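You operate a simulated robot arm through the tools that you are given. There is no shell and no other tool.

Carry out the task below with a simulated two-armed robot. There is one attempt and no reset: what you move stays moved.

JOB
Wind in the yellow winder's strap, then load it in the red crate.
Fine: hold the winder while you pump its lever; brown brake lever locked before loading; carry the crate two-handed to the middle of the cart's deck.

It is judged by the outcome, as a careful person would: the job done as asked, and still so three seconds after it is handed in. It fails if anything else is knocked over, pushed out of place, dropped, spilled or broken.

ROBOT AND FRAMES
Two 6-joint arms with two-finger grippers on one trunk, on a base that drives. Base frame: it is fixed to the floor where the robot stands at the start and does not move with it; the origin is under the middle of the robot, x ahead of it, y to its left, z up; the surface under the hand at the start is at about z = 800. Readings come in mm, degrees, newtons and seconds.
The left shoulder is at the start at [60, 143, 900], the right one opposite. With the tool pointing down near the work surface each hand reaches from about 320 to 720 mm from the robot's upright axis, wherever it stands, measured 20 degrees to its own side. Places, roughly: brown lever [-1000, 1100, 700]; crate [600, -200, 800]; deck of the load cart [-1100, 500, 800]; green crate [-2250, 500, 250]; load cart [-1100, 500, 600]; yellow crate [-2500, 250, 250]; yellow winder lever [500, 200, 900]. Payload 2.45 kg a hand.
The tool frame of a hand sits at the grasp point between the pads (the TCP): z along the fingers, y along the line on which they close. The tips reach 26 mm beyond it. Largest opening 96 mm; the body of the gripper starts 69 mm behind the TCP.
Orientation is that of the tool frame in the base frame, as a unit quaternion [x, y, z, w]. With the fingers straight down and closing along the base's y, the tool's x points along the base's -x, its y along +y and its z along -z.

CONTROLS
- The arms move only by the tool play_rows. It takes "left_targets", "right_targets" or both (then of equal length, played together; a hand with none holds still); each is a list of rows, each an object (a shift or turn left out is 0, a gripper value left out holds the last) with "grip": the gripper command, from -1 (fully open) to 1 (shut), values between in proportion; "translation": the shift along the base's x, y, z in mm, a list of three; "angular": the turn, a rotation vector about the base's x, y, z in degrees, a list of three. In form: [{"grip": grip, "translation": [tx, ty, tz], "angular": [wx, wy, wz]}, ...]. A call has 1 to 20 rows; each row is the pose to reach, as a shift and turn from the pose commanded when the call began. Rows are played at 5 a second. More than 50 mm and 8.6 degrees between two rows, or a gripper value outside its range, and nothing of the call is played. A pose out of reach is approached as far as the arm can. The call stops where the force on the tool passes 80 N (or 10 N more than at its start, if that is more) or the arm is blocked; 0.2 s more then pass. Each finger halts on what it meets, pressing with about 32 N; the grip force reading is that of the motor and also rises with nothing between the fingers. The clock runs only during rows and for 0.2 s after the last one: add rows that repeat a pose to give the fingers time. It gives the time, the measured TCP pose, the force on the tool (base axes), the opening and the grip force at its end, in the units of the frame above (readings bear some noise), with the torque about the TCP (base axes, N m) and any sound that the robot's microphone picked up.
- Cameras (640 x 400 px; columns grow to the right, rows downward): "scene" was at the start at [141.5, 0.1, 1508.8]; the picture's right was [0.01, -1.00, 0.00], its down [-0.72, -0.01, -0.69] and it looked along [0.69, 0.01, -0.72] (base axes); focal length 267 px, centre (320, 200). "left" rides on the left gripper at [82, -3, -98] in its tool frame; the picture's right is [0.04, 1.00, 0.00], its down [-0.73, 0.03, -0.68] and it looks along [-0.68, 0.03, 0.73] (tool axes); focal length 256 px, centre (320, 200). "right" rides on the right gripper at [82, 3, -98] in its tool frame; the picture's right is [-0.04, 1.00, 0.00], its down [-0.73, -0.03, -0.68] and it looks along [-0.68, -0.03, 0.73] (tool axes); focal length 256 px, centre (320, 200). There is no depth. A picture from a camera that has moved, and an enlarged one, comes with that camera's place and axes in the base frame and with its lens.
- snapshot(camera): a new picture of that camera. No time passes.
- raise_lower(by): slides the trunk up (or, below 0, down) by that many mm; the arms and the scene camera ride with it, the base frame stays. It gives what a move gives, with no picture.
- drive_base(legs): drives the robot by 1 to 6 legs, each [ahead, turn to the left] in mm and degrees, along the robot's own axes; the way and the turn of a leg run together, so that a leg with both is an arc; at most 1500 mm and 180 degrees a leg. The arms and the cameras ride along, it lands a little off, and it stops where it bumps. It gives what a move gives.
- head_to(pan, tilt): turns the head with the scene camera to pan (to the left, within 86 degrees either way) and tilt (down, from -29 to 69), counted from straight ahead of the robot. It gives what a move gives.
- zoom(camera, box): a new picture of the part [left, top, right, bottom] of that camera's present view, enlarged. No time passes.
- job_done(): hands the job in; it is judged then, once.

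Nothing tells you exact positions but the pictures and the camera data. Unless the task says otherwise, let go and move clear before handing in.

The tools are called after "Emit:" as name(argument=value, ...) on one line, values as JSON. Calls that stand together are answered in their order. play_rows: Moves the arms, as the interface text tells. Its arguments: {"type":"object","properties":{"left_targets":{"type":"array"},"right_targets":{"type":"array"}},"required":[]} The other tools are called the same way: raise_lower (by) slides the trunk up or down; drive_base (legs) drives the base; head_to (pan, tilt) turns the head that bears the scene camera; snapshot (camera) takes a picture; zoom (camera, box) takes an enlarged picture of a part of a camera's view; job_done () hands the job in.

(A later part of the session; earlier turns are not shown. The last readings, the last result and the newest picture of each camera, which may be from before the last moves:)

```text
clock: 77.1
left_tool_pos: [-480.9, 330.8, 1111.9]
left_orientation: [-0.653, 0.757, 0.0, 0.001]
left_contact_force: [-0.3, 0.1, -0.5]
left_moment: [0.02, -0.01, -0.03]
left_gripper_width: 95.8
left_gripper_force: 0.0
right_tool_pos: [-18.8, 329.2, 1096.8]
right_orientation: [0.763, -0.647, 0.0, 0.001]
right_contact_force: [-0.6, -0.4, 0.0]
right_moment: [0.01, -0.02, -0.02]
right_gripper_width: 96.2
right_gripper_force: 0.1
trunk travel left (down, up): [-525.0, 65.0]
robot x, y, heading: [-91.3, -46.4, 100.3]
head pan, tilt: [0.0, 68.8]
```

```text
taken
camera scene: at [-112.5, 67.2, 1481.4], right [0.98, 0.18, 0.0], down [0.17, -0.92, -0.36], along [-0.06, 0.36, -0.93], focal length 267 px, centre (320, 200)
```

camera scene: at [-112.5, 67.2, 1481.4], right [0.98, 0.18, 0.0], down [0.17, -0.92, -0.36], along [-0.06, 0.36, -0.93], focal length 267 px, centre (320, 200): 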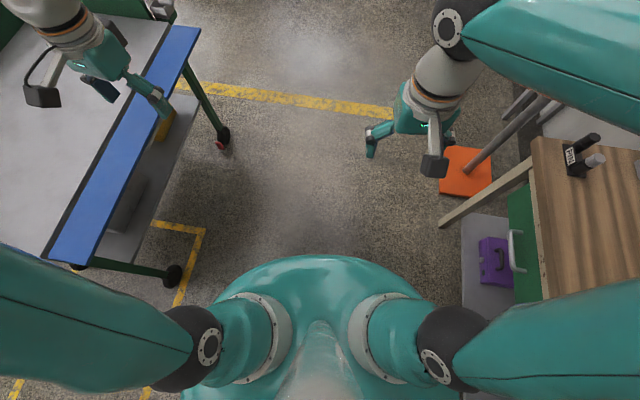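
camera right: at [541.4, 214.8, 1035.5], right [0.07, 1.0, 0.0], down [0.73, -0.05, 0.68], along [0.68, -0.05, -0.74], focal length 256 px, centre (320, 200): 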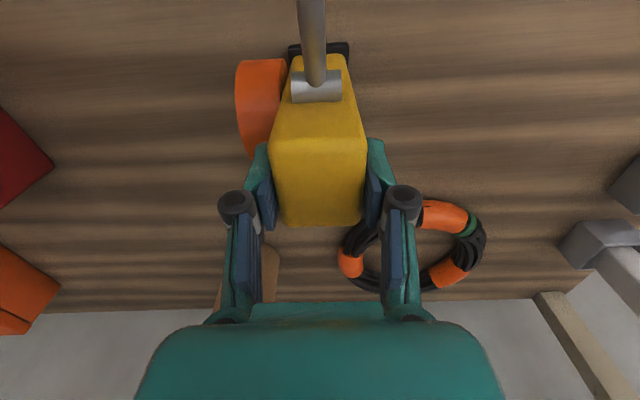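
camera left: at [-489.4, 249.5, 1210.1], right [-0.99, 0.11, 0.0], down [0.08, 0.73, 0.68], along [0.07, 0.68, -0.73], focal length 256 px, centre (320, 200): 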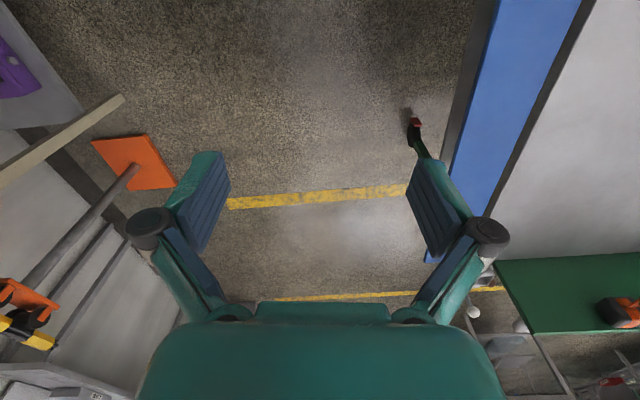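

The cart's blue edge measures the same as before (x ≈ −720), so nothing shifted, and I can't see an obvious obstacle. I'll turn back a little, drive forward along the aisle away from the cart, and get a clear view of its lever end.

Emit:
drive_base(legs=[[0, -12], [500, 0]])

Emit:
head_to(pan=50, tilt=35)

Emit:
snapshot(camera="scene")

Emit:
head_to(pan=-86, tilt=40)

Emit:
snapshot(camera="scene")

```text
clock: 81.0
left_tool_pos: [-376.0, 912.5, 1112.5]
left_orientation: [-0.57, 0.822, 0.0, 0.001]
left_contact_force: [0.5, 0.0, 0.5]
left_moment: [-0.01, -0.01, 0.0]
left_gripper_width: 95.9
left_gripper_force: 0.0
right_tool_pos: [73.1, 814.7, 1096.0]
right_orientation: [-0.691, 0.723, -0.001, 0.0]
right_contact_force: [0.5, -0.1, -0.7]
right_moment: [-0.03, -0.02, 0.03]
right_gripper_width: 96.1
right_gripper_force: 0.1
trunk travel left (down, up): [-525.0, 65.0]
robot x, y, heading: [-72.5, 461.4, 88.3]
head pan, tilt: [0.0, 68.8]
```

```text
clock: 82.1
left_tool_pos: [-376.9, 913.1, 1113.1]
left_orientation: [-0.57, 0.822, -0.001, 0.002]
left_contact_force: [0.5, 0.9, -0.6]
left_moment: [0.04, 0.01, -0.01]
left_gripper_width: 96.1
left_gripper_force: 0.0
right_tool_pos: [73.4, 813.2, 1097.4]
right_orientation: [-0.69, 0.723, -0.001, -0.001]
right_contact_force: [0.3, 0.3, -0.4]
right_moment: [-0.02, 0.0, 0.01]
right_gripper_width: 95.9
right_gripper_force: 0.0
trunk travel left (down, up): [-525.0, 65.0]
robot x, y, heading: [-74.6, 460.2, 88.6]
head pan, tilt: [50.0, 35.0]
```

```text
taken
camera scene: at [-137.1, 580.1, 1525.1], right [0.67, 0.75, 0.0], down [0.43, -0.38, -0.82], along [-0.61, 0.55, -0.57], focal length 267 px, centre (320, 200)
```

scene: 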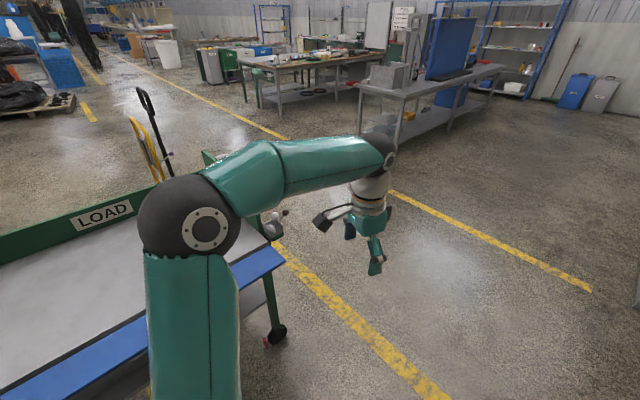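

```text
clock: 84.3
left_tool_pos: [-377.5, 911.1, 1113.5]
left_orientation: [-0.57, 0.822, -0.001, 0.002]
left_contact_force: [0.5, 0.3, -0.1]
left_moment: [0.03, -0.02, 0.01]
left_gripper_width: 96.0
left_gripper_force: 0.2
right_tool_pos: [72.0, 814.9, 1096.9]
right_orientation: [-0.691, 0.723, -0.001, -0.001]
right_contact_force: [0.8, -0.5, 0.8]
right_moment: [-0.04, -0.02, 0.06]
right_gripper_width: 96.3
right_gripper_force: 0.1
trunk travel left (down, up): [-525.0, 65.0]
robot x, y, heading: [-74.2, 463.3, 88.4]
head pan, tilt: [-85.9, 40.0]
```

```text
taken
camera scene: at [13.5, 525.0, 1517.6], right [0.04, -1.0, 0.0], down [-0.64, -0.03, -0.77], along [0.77, 0.03, -0.64], focal length 267 px, centre (320, 200)
```

scene: 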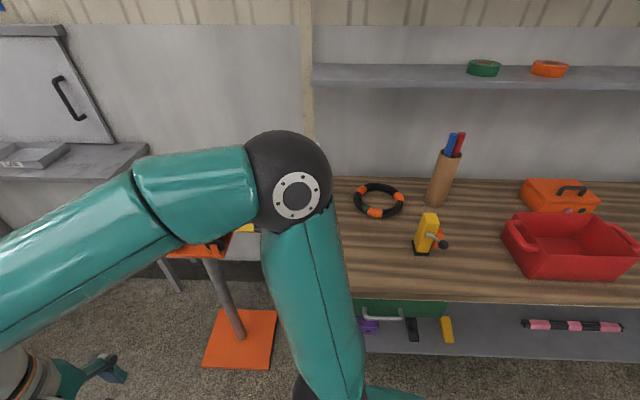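

The winder is where I left it. Now a closer look at the cart's lever end.

Emit:
head_to(pan=45, tilt=35)

Emit:
zoom(camera="scene", box=[200, 160, 340, 270])

Emit:
snapshot(camera="left")

```text
clock: 86.4
left_tool_pos: [-376.5, 912.4, 1112.2]
left_orientation: [-0.57, 0.821, 0.0, 0.001]
left_contact_force: [-0.3, -0.5, -0.4]
left_moment: [-0.02, -0.01, 0.01]
left_gripper_width: 95.8
left_gripper_force: 0.0
right_tool_pos: [74.4, 814.2, 1098.1]
right_orientation: [-0.691, 0.723, 0.0, 0.0]
right_contact_force: [-0.1, 0.4, -0.4]
right_moment: [0.03, -0.01, 0.01]
right_gripper_width: 96.1
right_gripper_force: 0.1
trunk travel left (down, up): [-525.0, 65.0]
robot x, y, heading: [-73.7, 460.5, 88.4]
head pan, tilt: [45.0, 35.0]
```

```text
3.64 times, centred on (270, 215) of scene
camera zoom: at [-131.8, 585.7, 1525.1], right [0.73, 0.69, 0.0], down [0.39, -0.42, -0.82], along [-0.56, 0.6, -0.57], focal length 972 px, centre (502, 146)
```

zoom: 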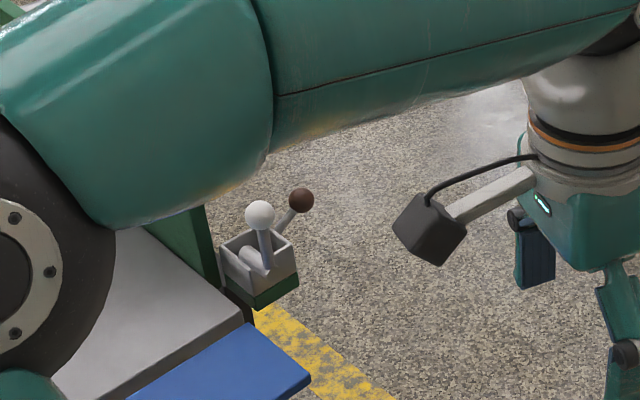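

```text
taken
camera left: at [-402.8, 834.2, 1210.5], right [-0.95, 0.31, 0.0], down [0.23, 0.7, 0.68], along [0.21, 0.65, -0.73], focal length 256 px, centre (320, 200)
```

left: 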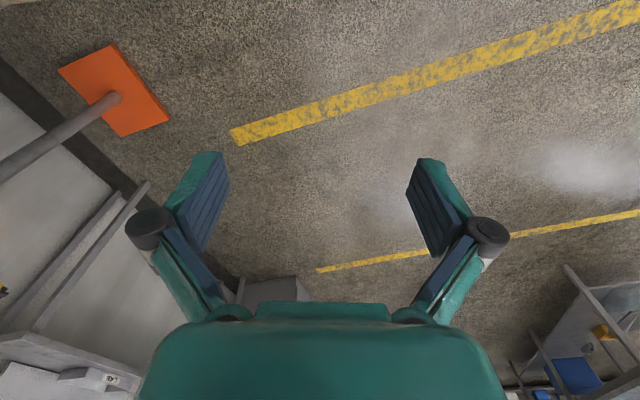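

I can see two levers in a bracket at the cart's +y end, one with a white knob and one with a brown knob. The brown one is the brake, at about (−1000, 1130, 750). I'll drive up along the aisle and turn to face it.

Emit:
drive_base(legs=[[700, 0], [0, 92]])

Emit:
head_to(pan=0, tilt=40)

Emit:
snapshot(camera="scene")

```text
clock: 94.1
left_tool_pos: [-535.5, 898.3, 1111.3]
left_orientation: [0.974, -0.228, 0.001, -0.002]
left_contact_force: [-0.7, -0.8, -0.1]
left_moment: [0.07, -0.01, -0.02]
left_gripper_width: 95.8
left_gripper_force: 0.1
right_tool_pos: [-392.7, 1335.8, 1098.4]
right_orientation: [0.997, -0.074, 0.001, -0.001]
right_contact_force: [0.2, -0.6, 0.2]
right_moment: [0.08, -0.06, 0.03]
right_gripper_width: 95.8
right_gripper_force: 0.0
trunk travel left (down, up): [-525.0, 65.0]
robot x, y, heading: [-48.2, 1208.8, 174.4]
head pan, tilt: [45.0, 35.0]
stopped in leg 2: the robot was blocked; the commanded pose is now the measured one
```

```text
clock: 95.2
left_tool_pos: [-534.0, 901.6, 1114.5]
left_orientation: [0.974, -0.228, -0.001, -0.001]
left_contact_force: [0.2, -0.2, 0.3]
left_moment: [0.01, 0.02, 0.02]
left_gripper_width: 96.1
left_gripper_force: 0.1
right_tool_pos: [-390.4, 1339.4, 1097.2]
right_orientation: [0.997, -0.074, 0.001, 0.0]
right_contact_force: [-0.1, -0.2, 0.2]
right_moment: [0.02, -0.02, 0.02]
right_gripper_width: 95.9
right_gripper_force: 0.1
trunk travel left (down, up): [-525.0, 65.0]
robot x, y, heading: [-46.7, 1208.0, 174.2]
head pan, tilt: [0.0, 40.0]
```

```text
taken
camera scene: at [-191.5, 1222.9, 1517.6], right [0.1, 1.0, 0.0], down [0.64, -0.06, -0.77], along [-0.76, 0.08, -0.64], focal length 267 px, centre (320, 200)
```

scene: 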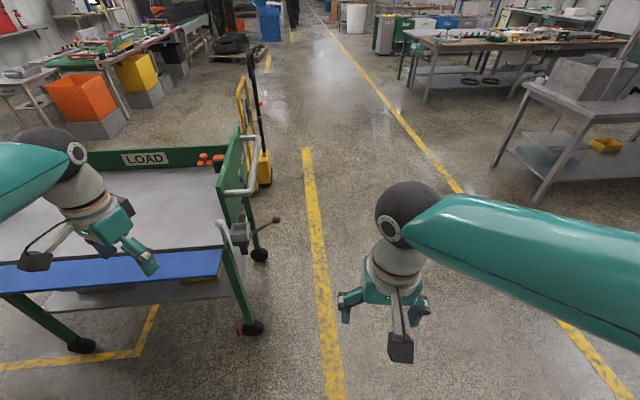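

Now there's a clear view of the cart end and its two levers. Zooming in.

Emit:
zoom(camera="scene", box=[200, 180, 300, 260])

Emit:
zoom(camera="scene", box=[80, 120, 300, 350])

Emit:
snapshot(camera="left")

```text
5.00 times, centred on (250, 220) of scene
camera zoom: at [-191.5, 1222.9, 1517.6], right [0.1, 1.0, 0.0], down [0.64, -0.06, -0.77], along [-0.76, 0.08, -0.64], focal length 1337 px, centre (670, 100)
```

zoom: 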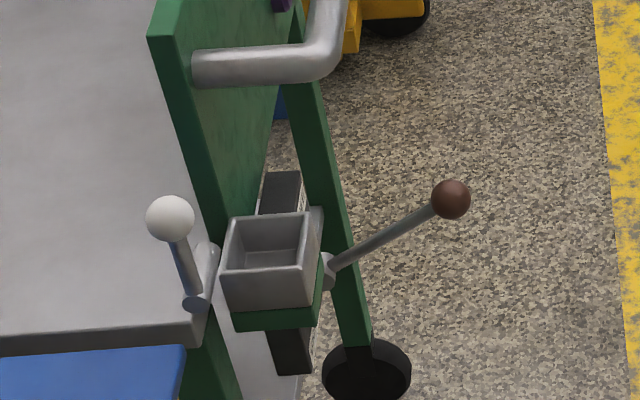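

```text
1.74 times, centred on (190, 235) of scene
camera zoom: at [-191.5, 1222.9, 1517.6], right [0.1, 1.0, 0.0], down [0.64, -0.06, -0.77], along [-0.76, 0.08, -0.64], focal length 465 px, centre (546, 139)
```

zoom: 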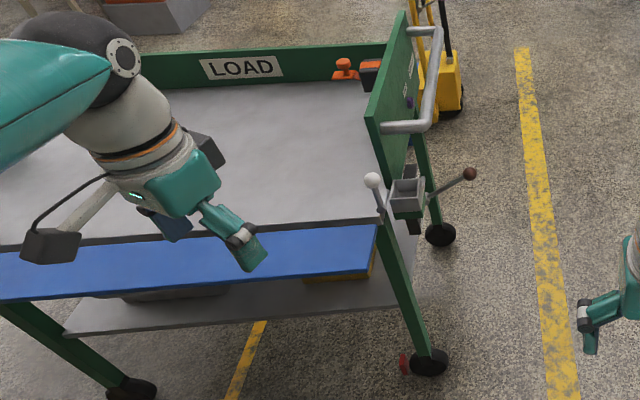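

```text
taken
camera left: at [-459.4, 867.5, 1211.5], right [-0.41, -0.91, 0.0], down [-0.67, 0.3, 0.68], along [-0.62, 0.28, -0.73], focal length 256 px, centre (320, 200)
```

left: 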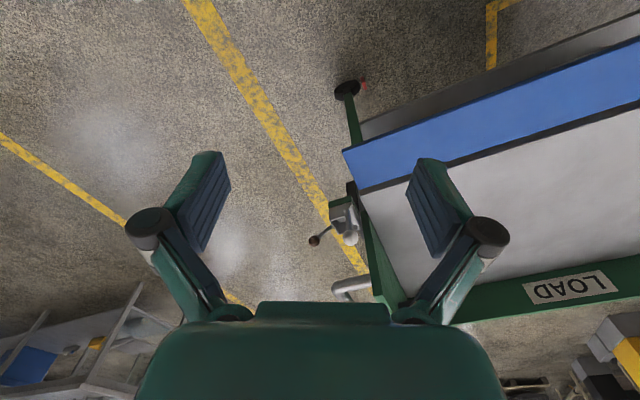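

Emit:
zoom(camera="left", box=[290, 170, 410, 310])

Emit:
zoom(camera="scene", box=[225, 205, 285, 260])

```text
2.86 times, centred on (350, 240) of left
camera zoom: at [-459.4, 867.5, 1211.5], right [-0.41, -0.91, 0.0], down [-0.67, 0.3, 0.68], along [-0.62, 0.28, -0.73], focal length 731 px, centre (234, 86)
```

zoom: 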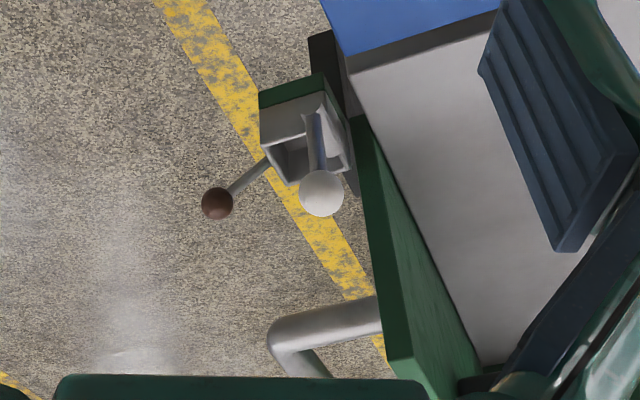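

```text
7.27 times, centred on (255, 232) of scene
camera zoom: at [-191.5, 1222.9, 1517.6], right [0.1, 1.0, 0.0], down [0.64, -0.06, -0.77], along [-0.76, 0.08, -0.64], focal length 1945 px, centre (793, -36)
```

zoom: 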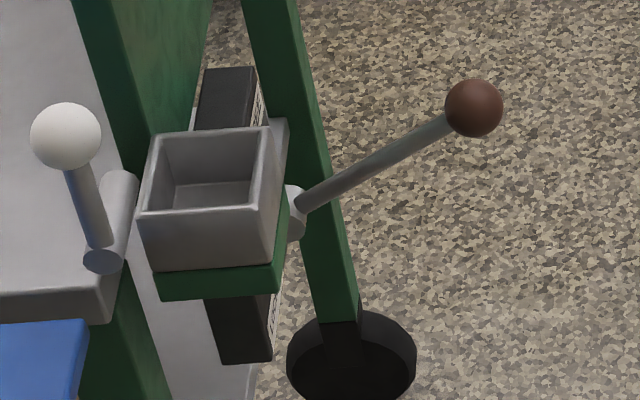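

There are label plates on the +y side, so I need to see the lever from there to know which way is "locked". I'll drive around to face the cart end from +y.

Emit:
drive_base(legs=[[0, -28], [1149, 0], [0, 60], [0, 60]])

Emit:
head_to(pan=0, tilt=40)

Emit:
snapshot(camera="scene")

```text
clock: 107.4
left_tool_pos: [-982.3, 1272.0, 1113.0]
left_orientation: [0.956, 0.294, -0.001, -0.002]
left_contact_force: [0.1, -0.3, -1.3]
left_moment: [0.04, 0.05, 0.0]
left_gripper_width: 96.2
left_gripper_force: 0.1
right_tool_pos: [-1293.9, 1612.2, 1098.1]
right_orientation: [0.898, 0.44, -0.001, -0.003]
right_contact_force: [0.5, -0.7, -0.6]
right_moment: [0.04, 0.06, -0.01]
right_gripper_width: 95.9
right_gripper_force: 0.0
trunk travel left (down, up): [-525.0, 65.0]
robot x, y, heading: [-1054.5, 1879.8, -123.2]
head pan, tilt: [0.0, 40.0]
stopped in leg 4: the robot was blocked; the commanded pose is now the measured one
```

```text
clock: 108.0
left_tool_pos: [-984.1, 1277.0, 1115.6]
left_orientation: [0.956, 0.294, -0.002, 0.0]
left_contact_force: [-0.3, 0.6, 0.1]
left_moment: [-0.05, 0.0, -0.01]
left_gripper_width: 96.3
left_gripper_force: 0.0
right_tool_pos: [-1295.6, 1615.6, 1100.5]
right_orientation: [0.898, 0.44, 0.001, 0.0]
right_contact_force: [-0.4, 0.3, 0.0]
right_moment: [-0.03, -0.01, -0.02]
right_gripper_width: 95.9
right_gripper_force: 0.1
trunk travel left (down, up): [-525.0, 65.0]
robot x, y, heading: [-1052.9, 1883.2, -123.2]
head pan, tilt: [0.0, 40.0]
```

```text
taken
camera scene: at [-1133.4, 1760.8, 1517.5], right [-0.84, 0.55, 0.0], down [0.35, 0.54, -0.77], along [-0.42, -0.64, -0.64], focal length 267 px, centre (320, 200)
```

scene: 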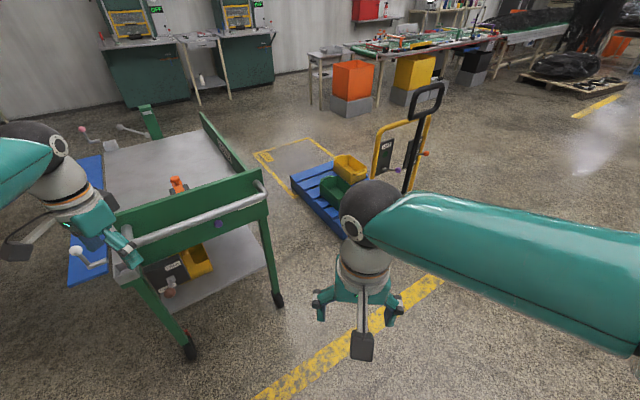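

Emit:
zoom(camera="scene", box=[60, 220, 240, 340])

Emit:
snapshot(camera="left")

Emit:
snapshot(camera="right")

```text
3.33 times, centred on (150, 280) of scene
camera zoom: at [-1133.4, 1760.8, 1517.5], right [-0.84, 0.55, 0.0], down [0.35, 0.54, -0.77], along [-0.42, -0.64, -0.64], focal length 892 px, centre (887, -67)
```

zoom: 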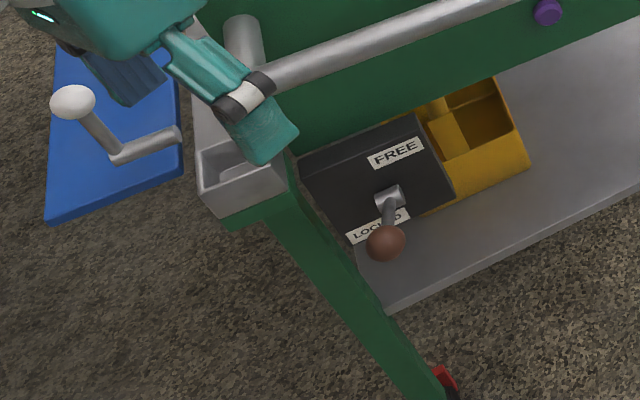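

```text
taken
camera left: at [-918.4, 1325.0, 1212.8], right [0.6, -0.8, 0.0], down [-0.59, -0.44, 0.68], along [-0.55, -0.41, -0.73], focal length 256 px, centre (320, 200)
```

left: 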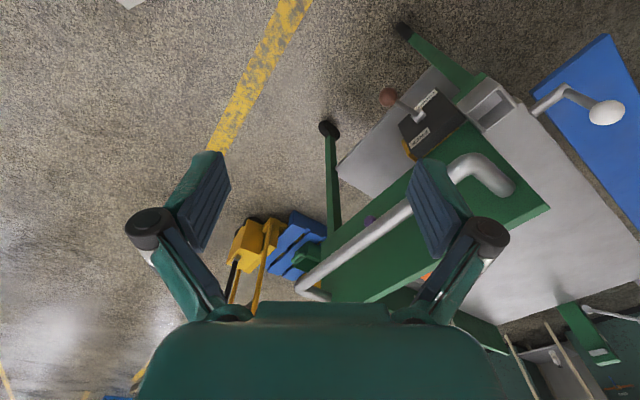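

```text
taken
camera right: at [-1244.7, 1678.1, 1196.0], right [0.76, -0.64, 0.0], down [-0.47, -0.56, 0.68], along [-0.44, -0.52, -0.73], focal length 256 px, centre (320, 200)
```

right: 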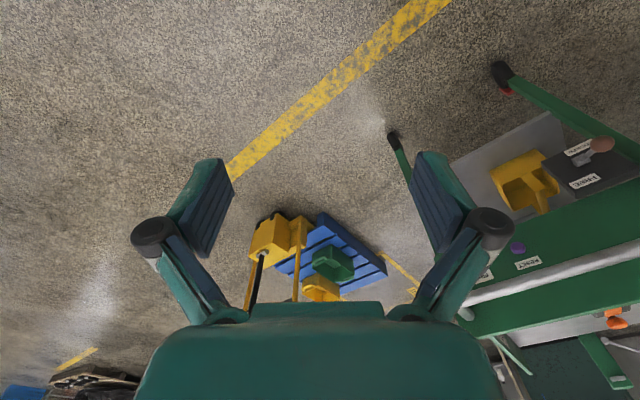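

The labels read FREE (upper) and LOCKED (lower), with the brown lever pivoting between them. I'll zoom from the left hand's camera to work out the geometry.

Emit:
zoom(camera="left", box=[360, 60, 480, 170])

Emit:
zoom(camera="scene", box=[140, 240, 200, 310])

Emit:
zoom(camera="right", box=[540, 110, 640, 210])

```text
3.64 times, centred on (420, 115) of left
camera zoom: at [-918.4, 1325.0, 1212.8], right [0.6, -0.8, 0.0], down [-0.59, -0.44, 0.68], along [-0.55, -0.41, -0.73], focal length 931 px, centre (-44, 509)
```

zoom: 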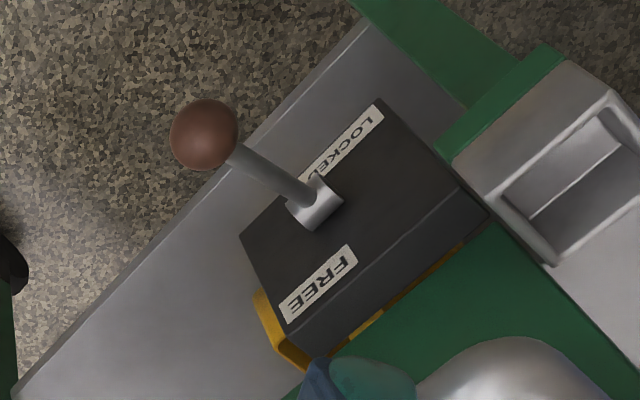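

```text
5.71 times, centred on (170, 275) of scene
camera zoom: at [-1133.4, 1760.8, 1517.5], right [-0.84, 0.55, 0.0], down [0.35, 0.54, -0.77], along [-0.42, -0.64, -0.64], focal length 1528 px, centre (1177, -229)
```

zoom: 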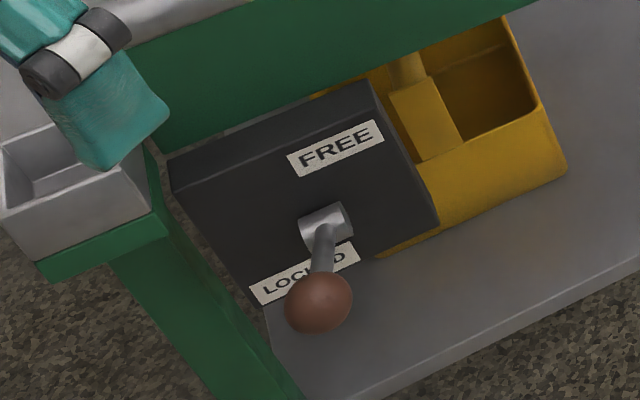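

```text
4.00 times, centred on (590, 160) of right
camera zoom: at [-1244.7, 1678.1, 1196.0], right [0.76, -0.64, 0.0], down [-0.47, -0.56, 0.68], along [-0.44, -0.52, -0.73], focal length 1024 px, centre (-760, 360)
```

zoom: 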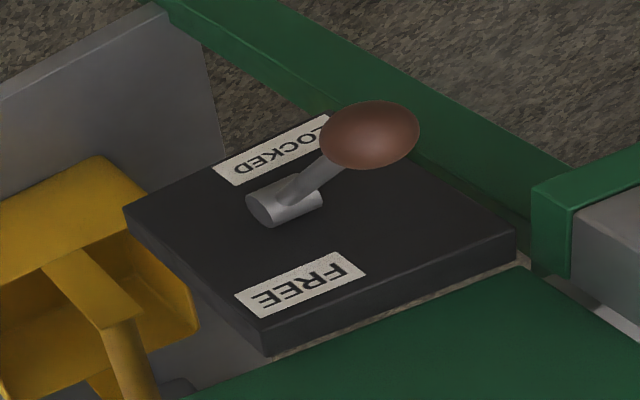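

The lever pivots at (−987, 1001, 677) and its knob is at (−987, 1122, 756), pointing up toward FREE, so LOCKED is down. The earlier "blocked" stops look like turning drift, as there were no contact forces. I'll square up to face the cart end (−y).

Emit:
drive_base(legs=[[0, 33], [150, 0]])

Emit:
snapshot(camera="scene")

```text
clock: 111.2
left_tool_pos: [-671.2, 1256.7, 1113.3]
left_orientation: [0.836, 0.549, -0.002, 0.0]
left_contact_force: [0.9, 0.9, -0.5]
left_moment: [0.07, 0.06, 0.01]
left_gripper_width: 95.8
left_gripper_force: 0.1
right_tool_pos: [-1115.4, 1376.5, 1099.1]
right_orientation: [0.74, 0.672, 0.0, -0.001]
right_contact_force: [0.5, -1.0, -0.9]
right_moment: [0.03, 0.02, -0.01]
right_gripper_width: 96.0
right_gripper_force: 0.1
trunk travel left (down, up): [-525.0, 65.0]
robot x, y, heading: [-1068.6, 1736.3, -91.0]
head pan, tilt: [0.0, 40.0]
```

```text
taken
camera scene: at [-1067.5, 1586.1, 1517.4], right [-1.0, 0.02, 0.0], down [0.01, 0.64, -0.77], along [-0.01, -0.76, -0.64], focal length 267 px, centre (320, 200)
```

scene: 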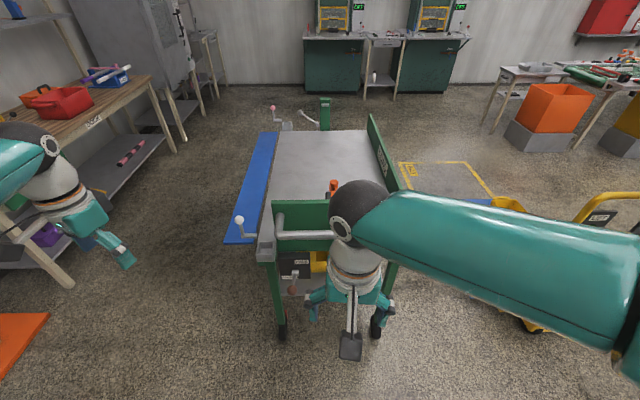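

Facing the cart end squarely now. I'll move slightly closer, then lower the trunk so the left arm works the lever at a comfortable height.

Emit:
drive_base(legs=[[95, 0]])

Emit:
raise_lower(by=-250)

Emit:
snapshot(camera="scene")

Emit:
snapshot(camera="left")

Emit:
snapshot(camera="right")

```text
clock: 112.3
left_tool_pos: [-673.5, 1158.3, 1114.6]
left_orientation: [0.836, 0.549, 0.0, -0.001]
left_contact_force: [0.0, -0.2, 0.1]
left_moment: [0.04, -0.02, 0.03]
left_gripper_width: 96.1
left_gripper_force: 0.0
right_tool_pos: [-1118.2, 1278.6, 1098.2]
right_orientation: [0.74, 0.673, 0.0, 0.0]
right_contact_force: [0.1, -0.3, -0.3]
right_moment: [0.05, -0.02, -0.01]
right_gripper_width: 96.0
right_gripper_force: 0.1
trunk travel left (down, up): [-525.0, 65.0]
robot x, y, heading: [-1066.5, 1638.0, -90.6]
head pan, tilt: [0.0, 40.0]
```

```text
clock: 114.9
left_tool_pos: [-672.3, 1160.4, 866.2]
left_orientation: [0.835, 0.55, -0.001, 0.0]
left_contact_force: [-0.8, 0.8, -0.2]
left_moment: [0.02, 0.0, 0.03]
left_gripper_width: 96.1
left_gripper_force: 0.0
right_tool_pos: [-1118.2, 1280.0, 850.2]
right_orientation: [0.739, 0.673, 0.0, 0.0]
right_contact_force: [-0.1, 0.3, 0.0]
right_moment: [0.01, -0.01, -0.01]
right_gripper_width: 96.1
right_gripper_force: 0.2
trunk travel left (down, up): [-275.0, 315.0]
robot x, y, heading: [-1067.6, 1637.5, -90.9]
head pan, tilt: [0.0, 40.0]
```

```text
taken
camera scene: at [-1070.6, 1489.5, 1267.6], right [-1.0, 0.02, 0.0], down [0.01, 0.64, -0.77], along [-0.01, -0.77, -0.64], focal length 267 px, centre (320, 200)
```

scene: 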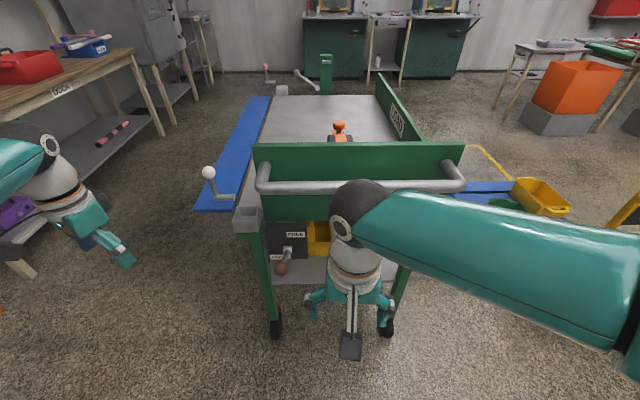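

```text
taken
camera left: at [-643.5, 1236.9, 963.3], right [0.93, -0.36, 0.0], down [-0.26, -0.68, 0.68], along [-0.25, -0.63, -0.73], focal length 256 px, centre (320, 200)
```

left: 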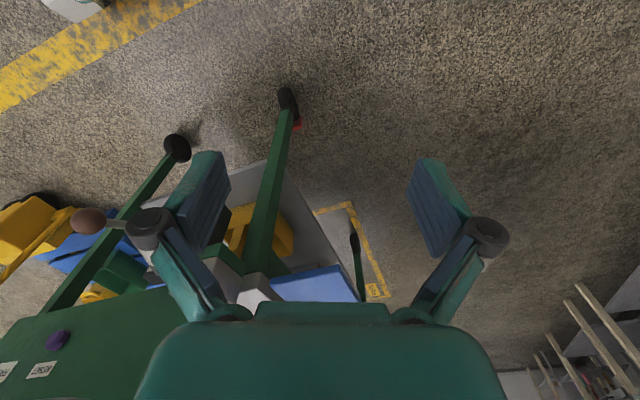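

```text
taken
camera right: at [-1108.0, 1360.6, 946.9], right [0.99, -0.13, 0.0], down [-0.1, -0.73, 0.68], along [-0.09, -0.67, -0.73], focal length 256 px, centre (320, 200)
```

right: 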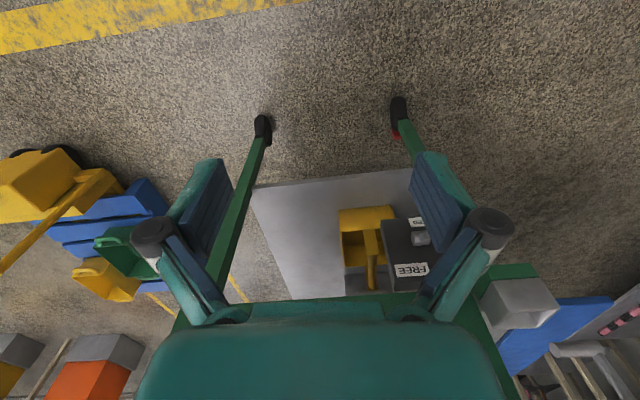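

The left hand will work the lever. I'll move the right hand out of the way, square up the left hand, then tilt it 45° toward the knob.

Emit:
play_rows(left_targets=[{"grip": -1, "translation": [-30, 22, 6], "angular": [0, 0, 3.9]}, {"translation": [-60, 44, 12], "angular": [0, 0, 7.8]}, {"translation": [-90, 66, 18], "angular": [0, 0, 11.7]}, {"translation": [-120, 88, 24], "angular": [0, 0, 15.6]}, {"translation": [-150, 110, 30], "angular": [0, 0, 19.5]}, {"translation": [-178, 130, 34], "angular": [0, 0, 23.4]}], right_targets=[{"translation": [-12, 10, 5]}, {"translation": [-24, 20, 10]}, {"translation": [-36, 30, 15]}, {"translation": [-48, 40, 20]}, {"translation": [-60, 50, 25]}, {"translation": [-70, 60, 30]}])

Emit:
play_rows(left_targets=[{"translation": [-23, -14, -10], "angular": [-7.5, 0, 0]}, {"translation": [-46, -28, -20], "angular": [-15, 0, 0]}, {"translation": [-69, -42, -30], "angular": [-22.5, 0, 0]}, {"translation": [-92, -56, -40], "angular": [-30, 0, 0]}, {"translation": [-115, -70, -50], "angular": [-37.5, 0, 0]}, {"translation": [-137, -83, -59], "angular": [-45, 0, 0]}, {"translation": [-137, -83, -59], "angular": [-45, 0, 0]}])

Emit:
snapshot(camera="left")

Emit:
snapshot(camera="scene")

```text
clock: 116.3
left_tool_pos: [-852.2, 1291.1, 901.2]
left_orientation: [0.707, 0.708, -0.002, 0.001]
left_contact_force: [-0.8, 0.0, -0.3]
left_moment: [-0.02, 0.02, -0.02]
left_gripper_width: 95.9
left_gripper_force: 0.0
right_tool_pos: [-1188.7, 1340.0, 880.7]
right_orientation: [0.74, 0.673, 0.0, 0.0]
right_contact_force: [-1.0, 0.9, 0.3]
right_moment: [0.0, 0.01, -0.05]
right_gripper_width: 95.9
right_gripper_force: 0.0
trunk travel left (down, up): [-275.0, 315.0]
robot x, y, heading: [-1067.6, 1636.6, -91.0]
head pan, tilt: [0.0, 40.0]
```

```text
clock: 117.9
left_tool_pos: [-987.2, 1208.2, 838.7]
left_orientation: [0.653, 0.652, -0.273, 0.27]
left_contact_force: [0.1, 0.0, 0.6]
left_moment: [0.01, -0.01, 0.03]
left_gripper_width: 96.2
left_gripper_force: 0.1
right_tool_pos: [-1187.9, 1339.8, 880.5]
right_orientation: [0.74, 0.672, 0.0, 0.0]
right_contact_force: [0.8, -0.5, -0.1]
right_moment: [-0.03, 0.0, 0.02]
right_gripper_width: 96.0
right_gripper_force: 0.1
trunk travel left (down, up): [-275.0, 315.0]
robot x, y, heading: [-1071.0, 1635.0, -90.8]
head pan, tilt: [0.0, 40.0]
```

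```text
taken
camera left: at [-990.4, 1334.9, 850.2], right [1.0, 0.03, -0.03], down [0.03, -0.04, 1.0], along [0.03, -1.0, -0.04], focal length 256 px, centre (320, 200)
```

left: 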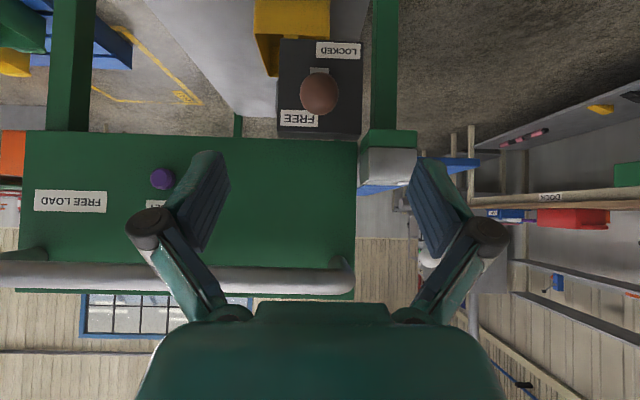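

```text
taken
camera scene: at [-1070.7, 1489.7, 1267.6], right [-1.0, 0.02, 0.0], down [0.01, 0.64, -0.77], along [-0.01, -0.77, -0.64], focal length 267 px, centre (320, 200)
```

scene: 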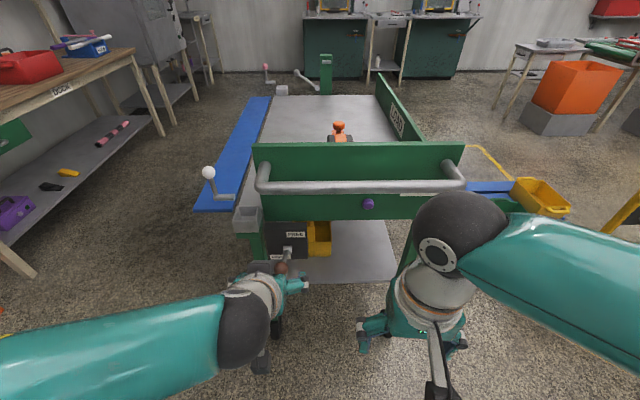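

Emit:
zoom(camera="left", box=[0, 130, 240, 280])

Emit:
zoom(camera="left", box=[260, 30, 380, 150])

```text
2.67 times, centred on (120, 205) of left
camera zoom: at [-990.4, 1334.9, 850.2], right [1.0, 0.03, -0.03], down [0.03, -0.04, 1.0], along [0.03, -1.0, -0.04], focal length 683 px, centre (853, 187)
```

zoom: 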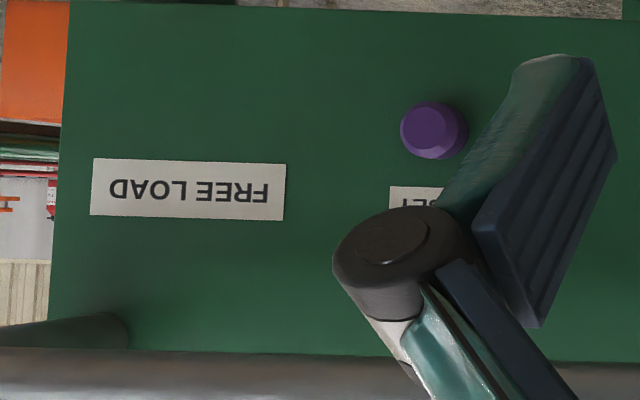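

```text
3.33 times, centred on (320, 90) of left
camera zoom: at [-990.4, 1334.9, 850.2], right [1.0, 0.03, -0.03], down [0.03, -0.04, 1.0], along [0.03, -1.0, -0.04], focal length 853 px, centre (320, 567)
```

zoom: 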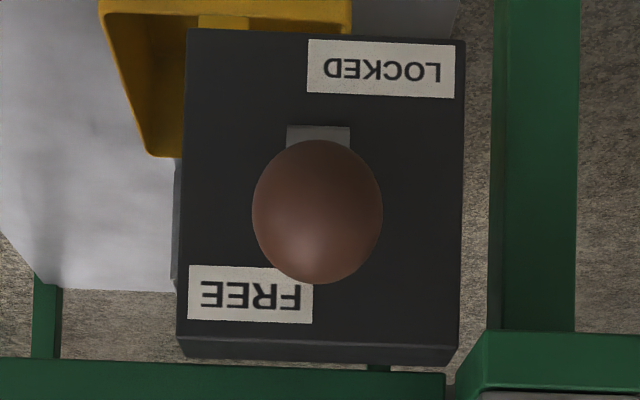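

The knob is directly in line. I'll advance over it and close.

Emit:
play_rows(left_targets=[{"grip": -1, "translation": [0, -22, -21]}, {"translation": [0, -44, -42]}, {"translation": [0, -66, -63]}, {"translation": [0, -86, -84]}, {"translation": [0, -86, -84]}])

Emit:
snapshot(camera="left")

Emit:
play_rows(left_targets=[{"grip": 1}, {"grip": 1}, {"grip": 1}, {"grip": 1}, {"grip": 1}, {"grip": 1}])

Emit:
snapshot(camera="left")

```text
clock: 119.1
left_tool_pos: [-987.5, 1122.1, 757.4]
left_orientation: [0.653, 0.653, -0.272, 0.271]
left_contact_force: [0.7, -0.1, -0.1]
left_moment: [-0.05, 0.03, -0.01]
left_gripper_width: 96.0
left_gripper_force: 0.0
right_tool_pos: [-1188.1, 1339.1, 881.4]
right_orientation: [0.739, 0.673, 0.0, 0.0]
right_contact_force: [-0.1, -0.1, 0.3]
right_moment: [-0.01, 0.04, 0.0]
right_gripper_width: 96.0
right_gripper_force: 0.1
trunk travel left (down, up): [-275.0, 315.0]
robot x, y, heading: [-1065.4, 1635.3, -90.7]
head pan, tilt: [0.0, 40.0]
```

```text
taken
camera left: at [-992.0, 1248.6, 767.8], right [1.0, 0.03, -0.03], down [0.03, -0.04, 1.0], along [0.03, -1.0, -0.04], focal length 256 px, centre (320, 200)
```

left: 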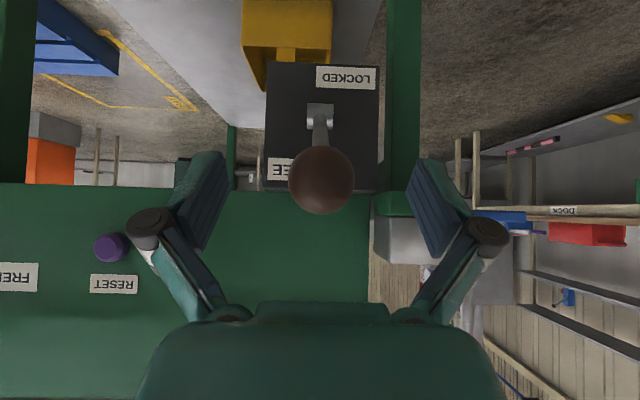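

```text
clock: 120.5
left_tool_pos: [-988.8, 1122.1, 757.2]
left_orientation: [0.653, 0.653, -0.272, 0.271]
left_contact_force: [4.2, -1.4, -0.8]
left_moment: [-0.07, -0.03, 0.03]
left_gripper_width: 32.0
left_gripper_force: 44.5
right_tool_pos: [-1187.8, 1339.2, 881.1]
right_orientation: [0.739, 0.673, 0.0, 0.0]
right_contact_force: [0.1, 0.5, -0.4]
right_moment: [0.01, -0.02, 0.0]
right_gripper_width: 96.0
right_gripper_force: 0.0
trunk travel left (down, up): [-275.0, 315.0]
robot x, y, heading: [-1068.1, 1634.3, -91.1]
head pan, tilt: [0.0, 40.0]
```

```text
taken
camera left: at [-991.6, 1248.8, 768.0], right [1.0, 0.03, -0.03], down [0.03, -0.04, 1.0], along [0.03, -1.0, -0.04], focal length 256 px, centre (320, 200)
```

left: 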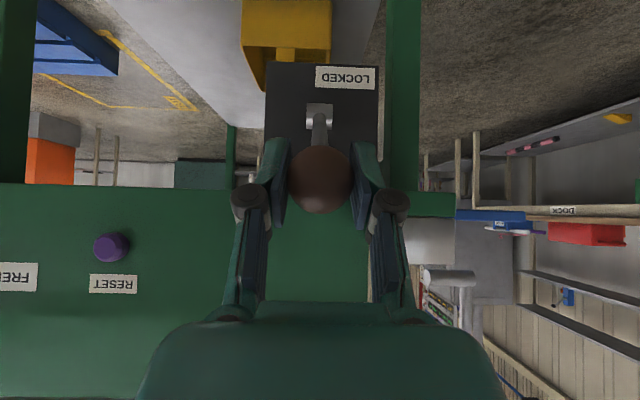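

Knob gripped (32 mm). I'll swing it down along its arc, watching the force.

Emit:
play_rows(left_targets=[{"grip": 1, "translation": [0.5, 4, -6.7]}, {"translation": [0.5, 7.8, -13.3]}, {"translation": [0.5, 11.5, -21.5]}, {"translation": [0.5, 14.8, -29.5]}, {"translation": [0.5, 17.8, -39]}, {"translation": [0.5, 20.3, -48.9]}])

Emit:
snapshot(camera="left")

```text
clock: 121.9
left_tool_pos: [-987.4, 1142.5, 707.7]
left_orientation: [0.653, 0.652, -0.273, 0.272]
left_contact_force: [-5.3, -8.2, 8.4]
left_moment: [-1.22, 0.03, -0.01]
left_gripper_width: 31.8
left_gripper_force: 44.7
right_tool_pos: [-1188.9, 1340.5, 880.9]
right_orientation: [0.74, 0.673, 0.001, 0.0]
right_contact_force: [0.3, 0.0, 0.5]
right_moment: [0.02, -0.04, -0.03]
right_gripper_width: 96.1
right_gripper_force: 0.1
trunk travel left (down, up): [-275.0, 315.0]
robot x, y, heading: [-1069.2, 1637.1, -90.9]
head pan, tilt: [0.0, 40.0]
```

```text
taken
camera left: at [-991.3, 1269.1, 718.7], right [1.0, 0.03, -0.03], down [0.03, -0.04, 1.0], along [0.03, -1.0, -0.04], focal length 256 px, centre (320, 200)
```

left: 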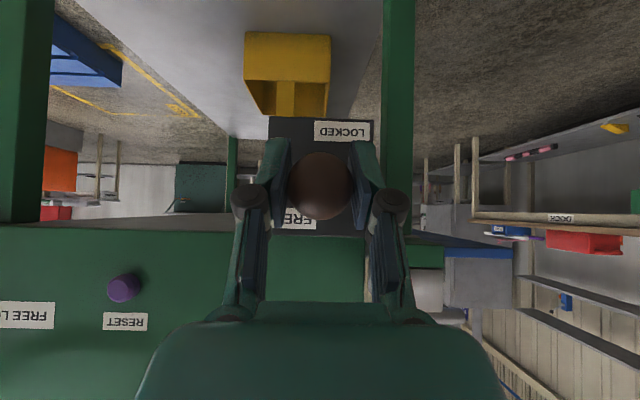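

Low force; continuing down past horizontal.

Emit:
play_rows(left_targets=[{"grip": 1, "translation": [0, 0.5, -10]}, {"translation": [0, 1, -20]}, {"translation": [0, 1.2, -30]}, {"translation": [0, 1, -40]}, {"translation": [0, 0, -50]}, {"translation": [0, -2, -60]}, {"translation": [0, -4.5, -70]}, {"translation": [0, -7.5, -79]}])

Emit:
snapshot(camera="left")

Emit:
zoom(camera="scene", box=[220, 190, 340, 310])

```text
clock: 123.7
left_tool_pos: [-988.1, 1134.9, 629.6]
left_orientation: [0.653, 0.653, -0.272, 0.272]
left_contact_force: [-10.6, 3.5, 5.9]
left_moment: [-1.04, -0.07, 0.0]
left_gripper_width: 31.8
left_gripper_force: 44.4
right_tool_pos: [-1188.3, 1340.3, 880.8]
right_orientation: [0.739, 0.673, 0.0, 0.0]
right_contact_force: [0.3, -0.1, 0.8]
right_moment: [0.01, 0.01, 0.01]
right_gripper_width: 96.1
right_gripper_force: 0.0
trunk travel left (down, up): [-275.0, 315.0]
robot x, y, heading: [-1068.8, 1635.8, -91.0]
head pan, tilt: [0.0, 40.0]
```

```text
taken
camera left: at [-991.3, 1261.9, 640.2], right [1.0, 0.03, -0.03], down [0.03, -0.04, 1.0], along [0.03, -1.0, -0.04], focal length 256 px, centre (320, 200)
```

left: 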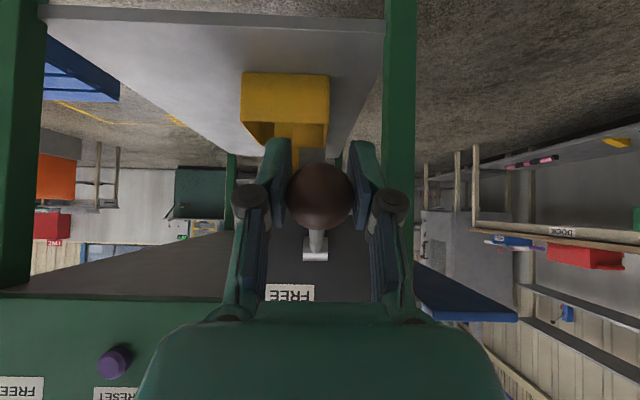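

```text
3.33 times, centred on (280, 250) of scene
camera zoom: at [-1071.5, 1490.6, 1267.7], right [-1.0, 0.02, 0.0], down [0.01, 0.64, -0.77], along [-0.01, -0.77, -0.64], focal length 892 px, centre (453, 33)
```

zoom: 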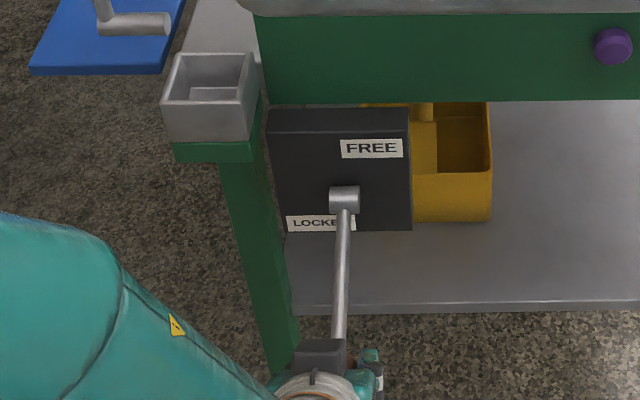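

Emit:
play_rows(left_targets=[{"grip": 1, "translation": [-0.5, -3.2, -8]}, {"translation": [-1, -7, -16]}, {"translation": [-1, -10.8, -23]}, {"translation": [-1, -14.6, -29.3]}, {"translation": [-1, -14.6, -29.3]}])

Emit:
snapshot(camera="left")

```text
clock: 124.9
left_tool_pos: [-987.5, 1119.2, 599.8]
left_orientation: [0.651, 0.654, -0.273, 0.272]
left_contact_force: [4.7, 0.7, 15.0]
left_moment: [0.39, 0.06, 0.01]
left_gripper_width: 36.4
left_gripper_force: 44.9
right_tool_pos: [-1188.3, 1340.2, 880.2]
right_orientation: [0.74, 0.673, -0.001, 0.0]
right_contact_force: [-1.3, 0.5, -0.1]
right_moment: [0.0, 0.01, 0.0]
right_gripper_width: 96.0
right_gripper_force: 0.0
trunk travel left (down, up): [-275.0, 315.0]
robot x, y, heading: [-1068.8, 1637.8, -91.0]
head pan, tilt: [0.0, 40.0]
```

```text
taken
camera left: at [-991.9, 1246.1, 610.9], right [1.0, 0.03, -0.03], down [0.03, -0.03, 1.0], along [0.03, -1.0, -0.03], focal length 256 px, centre (320, 200)
```

left: 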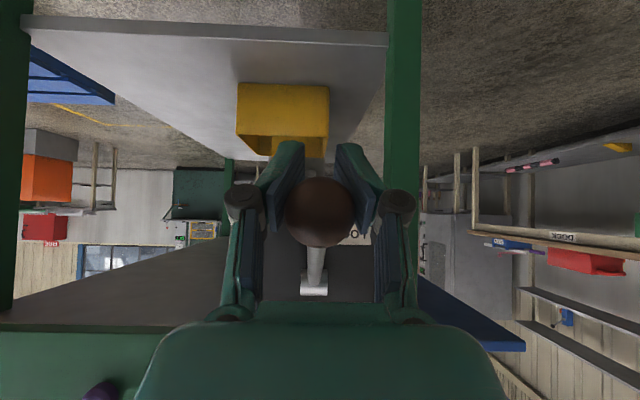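

The lever reached its lower stop. I'll open, withdraw, and check it stays at LOCKED.

Emit:
play_rows(left_targets=[{"grip": 0, "translation": [0, 2, 6]}, {"grip": -1, "translation": [0, 2, 6]}, {"translation": [0, 2, 6]}, {"translation": [0, 2, 6]}, {"translation": [0, 16, 20]}, {"translation": [0, 32, 36]}, {"translation": [0, 45, 55]}, {"translation": [0, 50, 90]}, {"translation": [0, 55, 130]}, {"translation": [0, 60, 170]}, {"translation": [0, 65, 210]}])

Emit:
snapshot(camera="left")

Emit:
zoom(camera="scene", box=[220, 190, 340, 310])

```text
clock: 127.3
left_tool_pos: [-987.2, 1185.8, 810.3]
left_orientation: [0.653, 0.653, -0.273, 0.27]
left_contact_force: [0.2, -0.7, 0.3]
left_moment: [0.01, 0.02, 0.01]
left_gripper_width: 95.8
left_gripper_force: 0.1
right_tool_pos: [-1188.4, 1340.2, 880.7]
right_orientation: [0.74, 0.673, -0.001, 0.0]
right_contact_force: [-0.4, 0.1, -0.1]
right_moment: [0.0, -0.02, 0.04]
right_gripper_width: 95.9
right_gripper_force: 0.0
trunk travel left (down, up): [-275.0, 315.0]
robot x, y, heading: [-1067.2, 1635.9, -90.9]
head pan, tilt: [0.0, 40.0]
```

```text
taken
camera left: at [-990.4, 1313.2, 820.9], right [1.0, 0.03, -0.03], down [0.03, -0.04, 1.0], along [0.03, -1.0, -0.04], focal length 256 px, centre (320, 200)
```

left: 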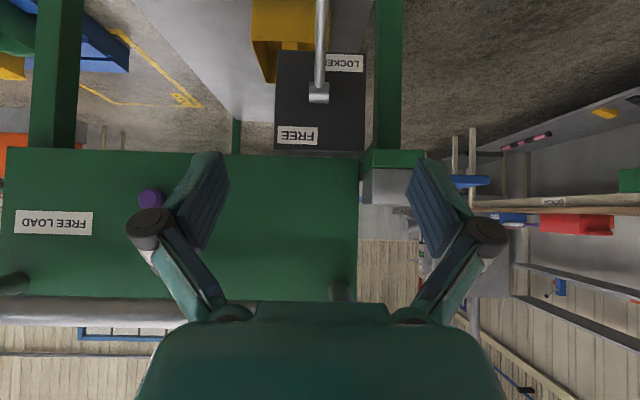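

```text
3.33 times, centred on (280, 250) of scene
camera zoom: at [-1070.6, 1489.9, 1267.6], right [-1.0, 0.02, 0.0], down [0.01, 0.64, -0.77], along [-0.01, -0.77, -0.64], focal length 892 px, centre (453, 33)
```

zoom: 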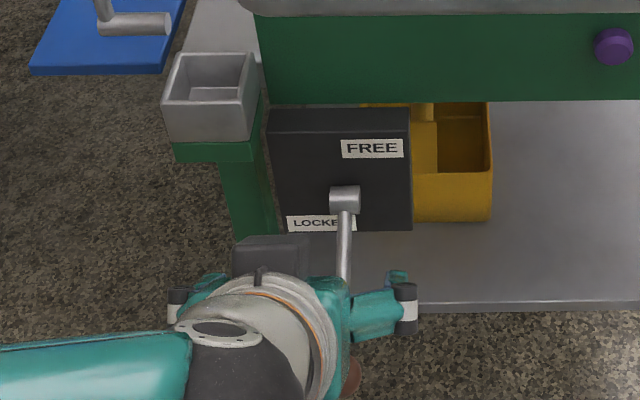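

The lever now rests at LOCKED. I'll straighten the left arm, raise the trunk and back away from the cart.

Emit:
play_rows(left_targets=[{"translation": [22, 18, 15], "angular": [7.5, 0, 0]}, {"translation": [45, 35, 30], "angular": [15, 0, 0]}, {"translation": [67, 52, 45], "angular": [22.5, 0, 0]}, {"translation": [90, 70, 60], "angular": [30, 0, 0]}, {"translation": [112, 88, 75], "angular": [37.5, 0, 0]}, {"translation": [135, 105, 90], "angular": [45, 0, 0]}])

Emit:
raise_lower(by=250)

Emit:
drive_base(legs=[[-200, 0]])

Emit:
snapshot(camera="scene")

Emit:
zoom(camera="scene", box=[220, 80, 460, 330])

```text
clock: 128.7
left_tool_pos: [-853.8, 1290.1, 899.8]
left_orientation: [0.708, 0.706, -0.002, -0.001]
left_contact_force: [0.6, -0.4, 0.1]
left_moment: [0.0, -0.03, -0.03]
left_gripper_width: 96.2
left_gripper_force: 0.1
right_tool_pos: [-1187.7, 1339.1, 880.0]
right_orientation: [0.74, 0.673, 0.0, 0.0]
right_contact_force: [-0.5, 0.0, -0.2]
right_moment: [-0.04, -0.04, 0.0]
right_gripper_width: 95.7
right_gripper_force: 0.0
trunk travel left (down, up): [-275.0, 315.0]
robot x, y, heading: [-1070.1, 1637.2, -90.9]
head pan, tilt: [0.0, 40.0]
```

```text
clock: 131.2
left_tool_pos: [-853.5, 1290.1, 1149.0]
left_orientation: [0.707, 0.707, -0.001, 0.0]
left_contact_force: [1.1, 0.2, 0.9]
left_moment: [0.0, 0.0, 0.02]
left_gripper_width: 96.1
left_gripper_force: 0.1
right_tool_pos: [-1187.5, 1338.2, 1130.4]
right_orientation: [0.739, 0.673, 0.0, 0.0]
right_contact_force: [0.0, 0.3, 0.8]
right_moment: [0.02, 0.02, 0.01]
right_gripper_width: 96.0
right_gripper_force: 0.1
trunk travel left (down, up): [-525.0, 65.0]
robot x, y, heading: [-1068.9, 1636.0, -90.9]
head pan, tilt: [0.0, 40.0]
```

```text
clock: 132.9
left_tool_pos: [-850.8, 1494.2, 1149.7]
left_orientation: [0.707, 0.707, -0.002, 0.0]
left_contact_force: [-0.4, -0.1, 0.1]
left_moment: [-0.05, 0.0, 0.02]
left_gripper_width: 96.1
left_gripper_force: 0.1
right_tool_pos: [-1183.8, 1543.1, 1130.3]
right_orientation: [0.74, 0.673, -0.001, 0.001]
right_contact_force: [-0.3, 0.3, -0.7]
right_moment: [-0.04, 0.02, -0.03]
right_gripper_width: 96.0
right_gripper_force: 0.0
trunk travel left (down, up): [-525.0, 65.0]
robot x, y, heading: [-1062.8, 1835.6, -90.6]
head pan, tilt: [0.0, 40.0]
```

```text
taken
camera scene: at [-1067.4, 1693.5, 1517.8], right [-1.0, 0.01, 0.0], down [0.01, 0.64, -0.77], along [-0.01, -0.77, -0.64], focal length 267 px, centre (320, 200)
```

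scene: 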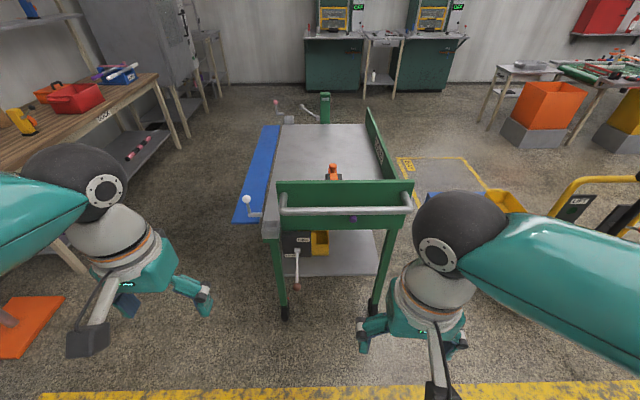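

```text
1.60 times, centred on (340, 205) of scene
camera zoom: at [-1067.4, 1693.5, 1517.8], right [-1.0, 0.01, 0.0], down [0.01, 0.64, -0.77], along [-0.01, -0.77, -0.64], focal length 428 px, centre (288, 192)
```

zoom: 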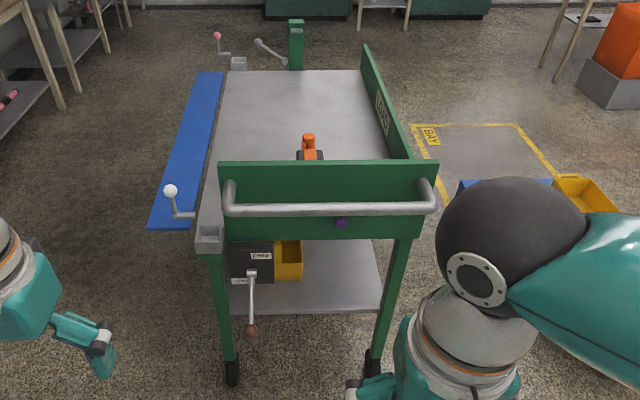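

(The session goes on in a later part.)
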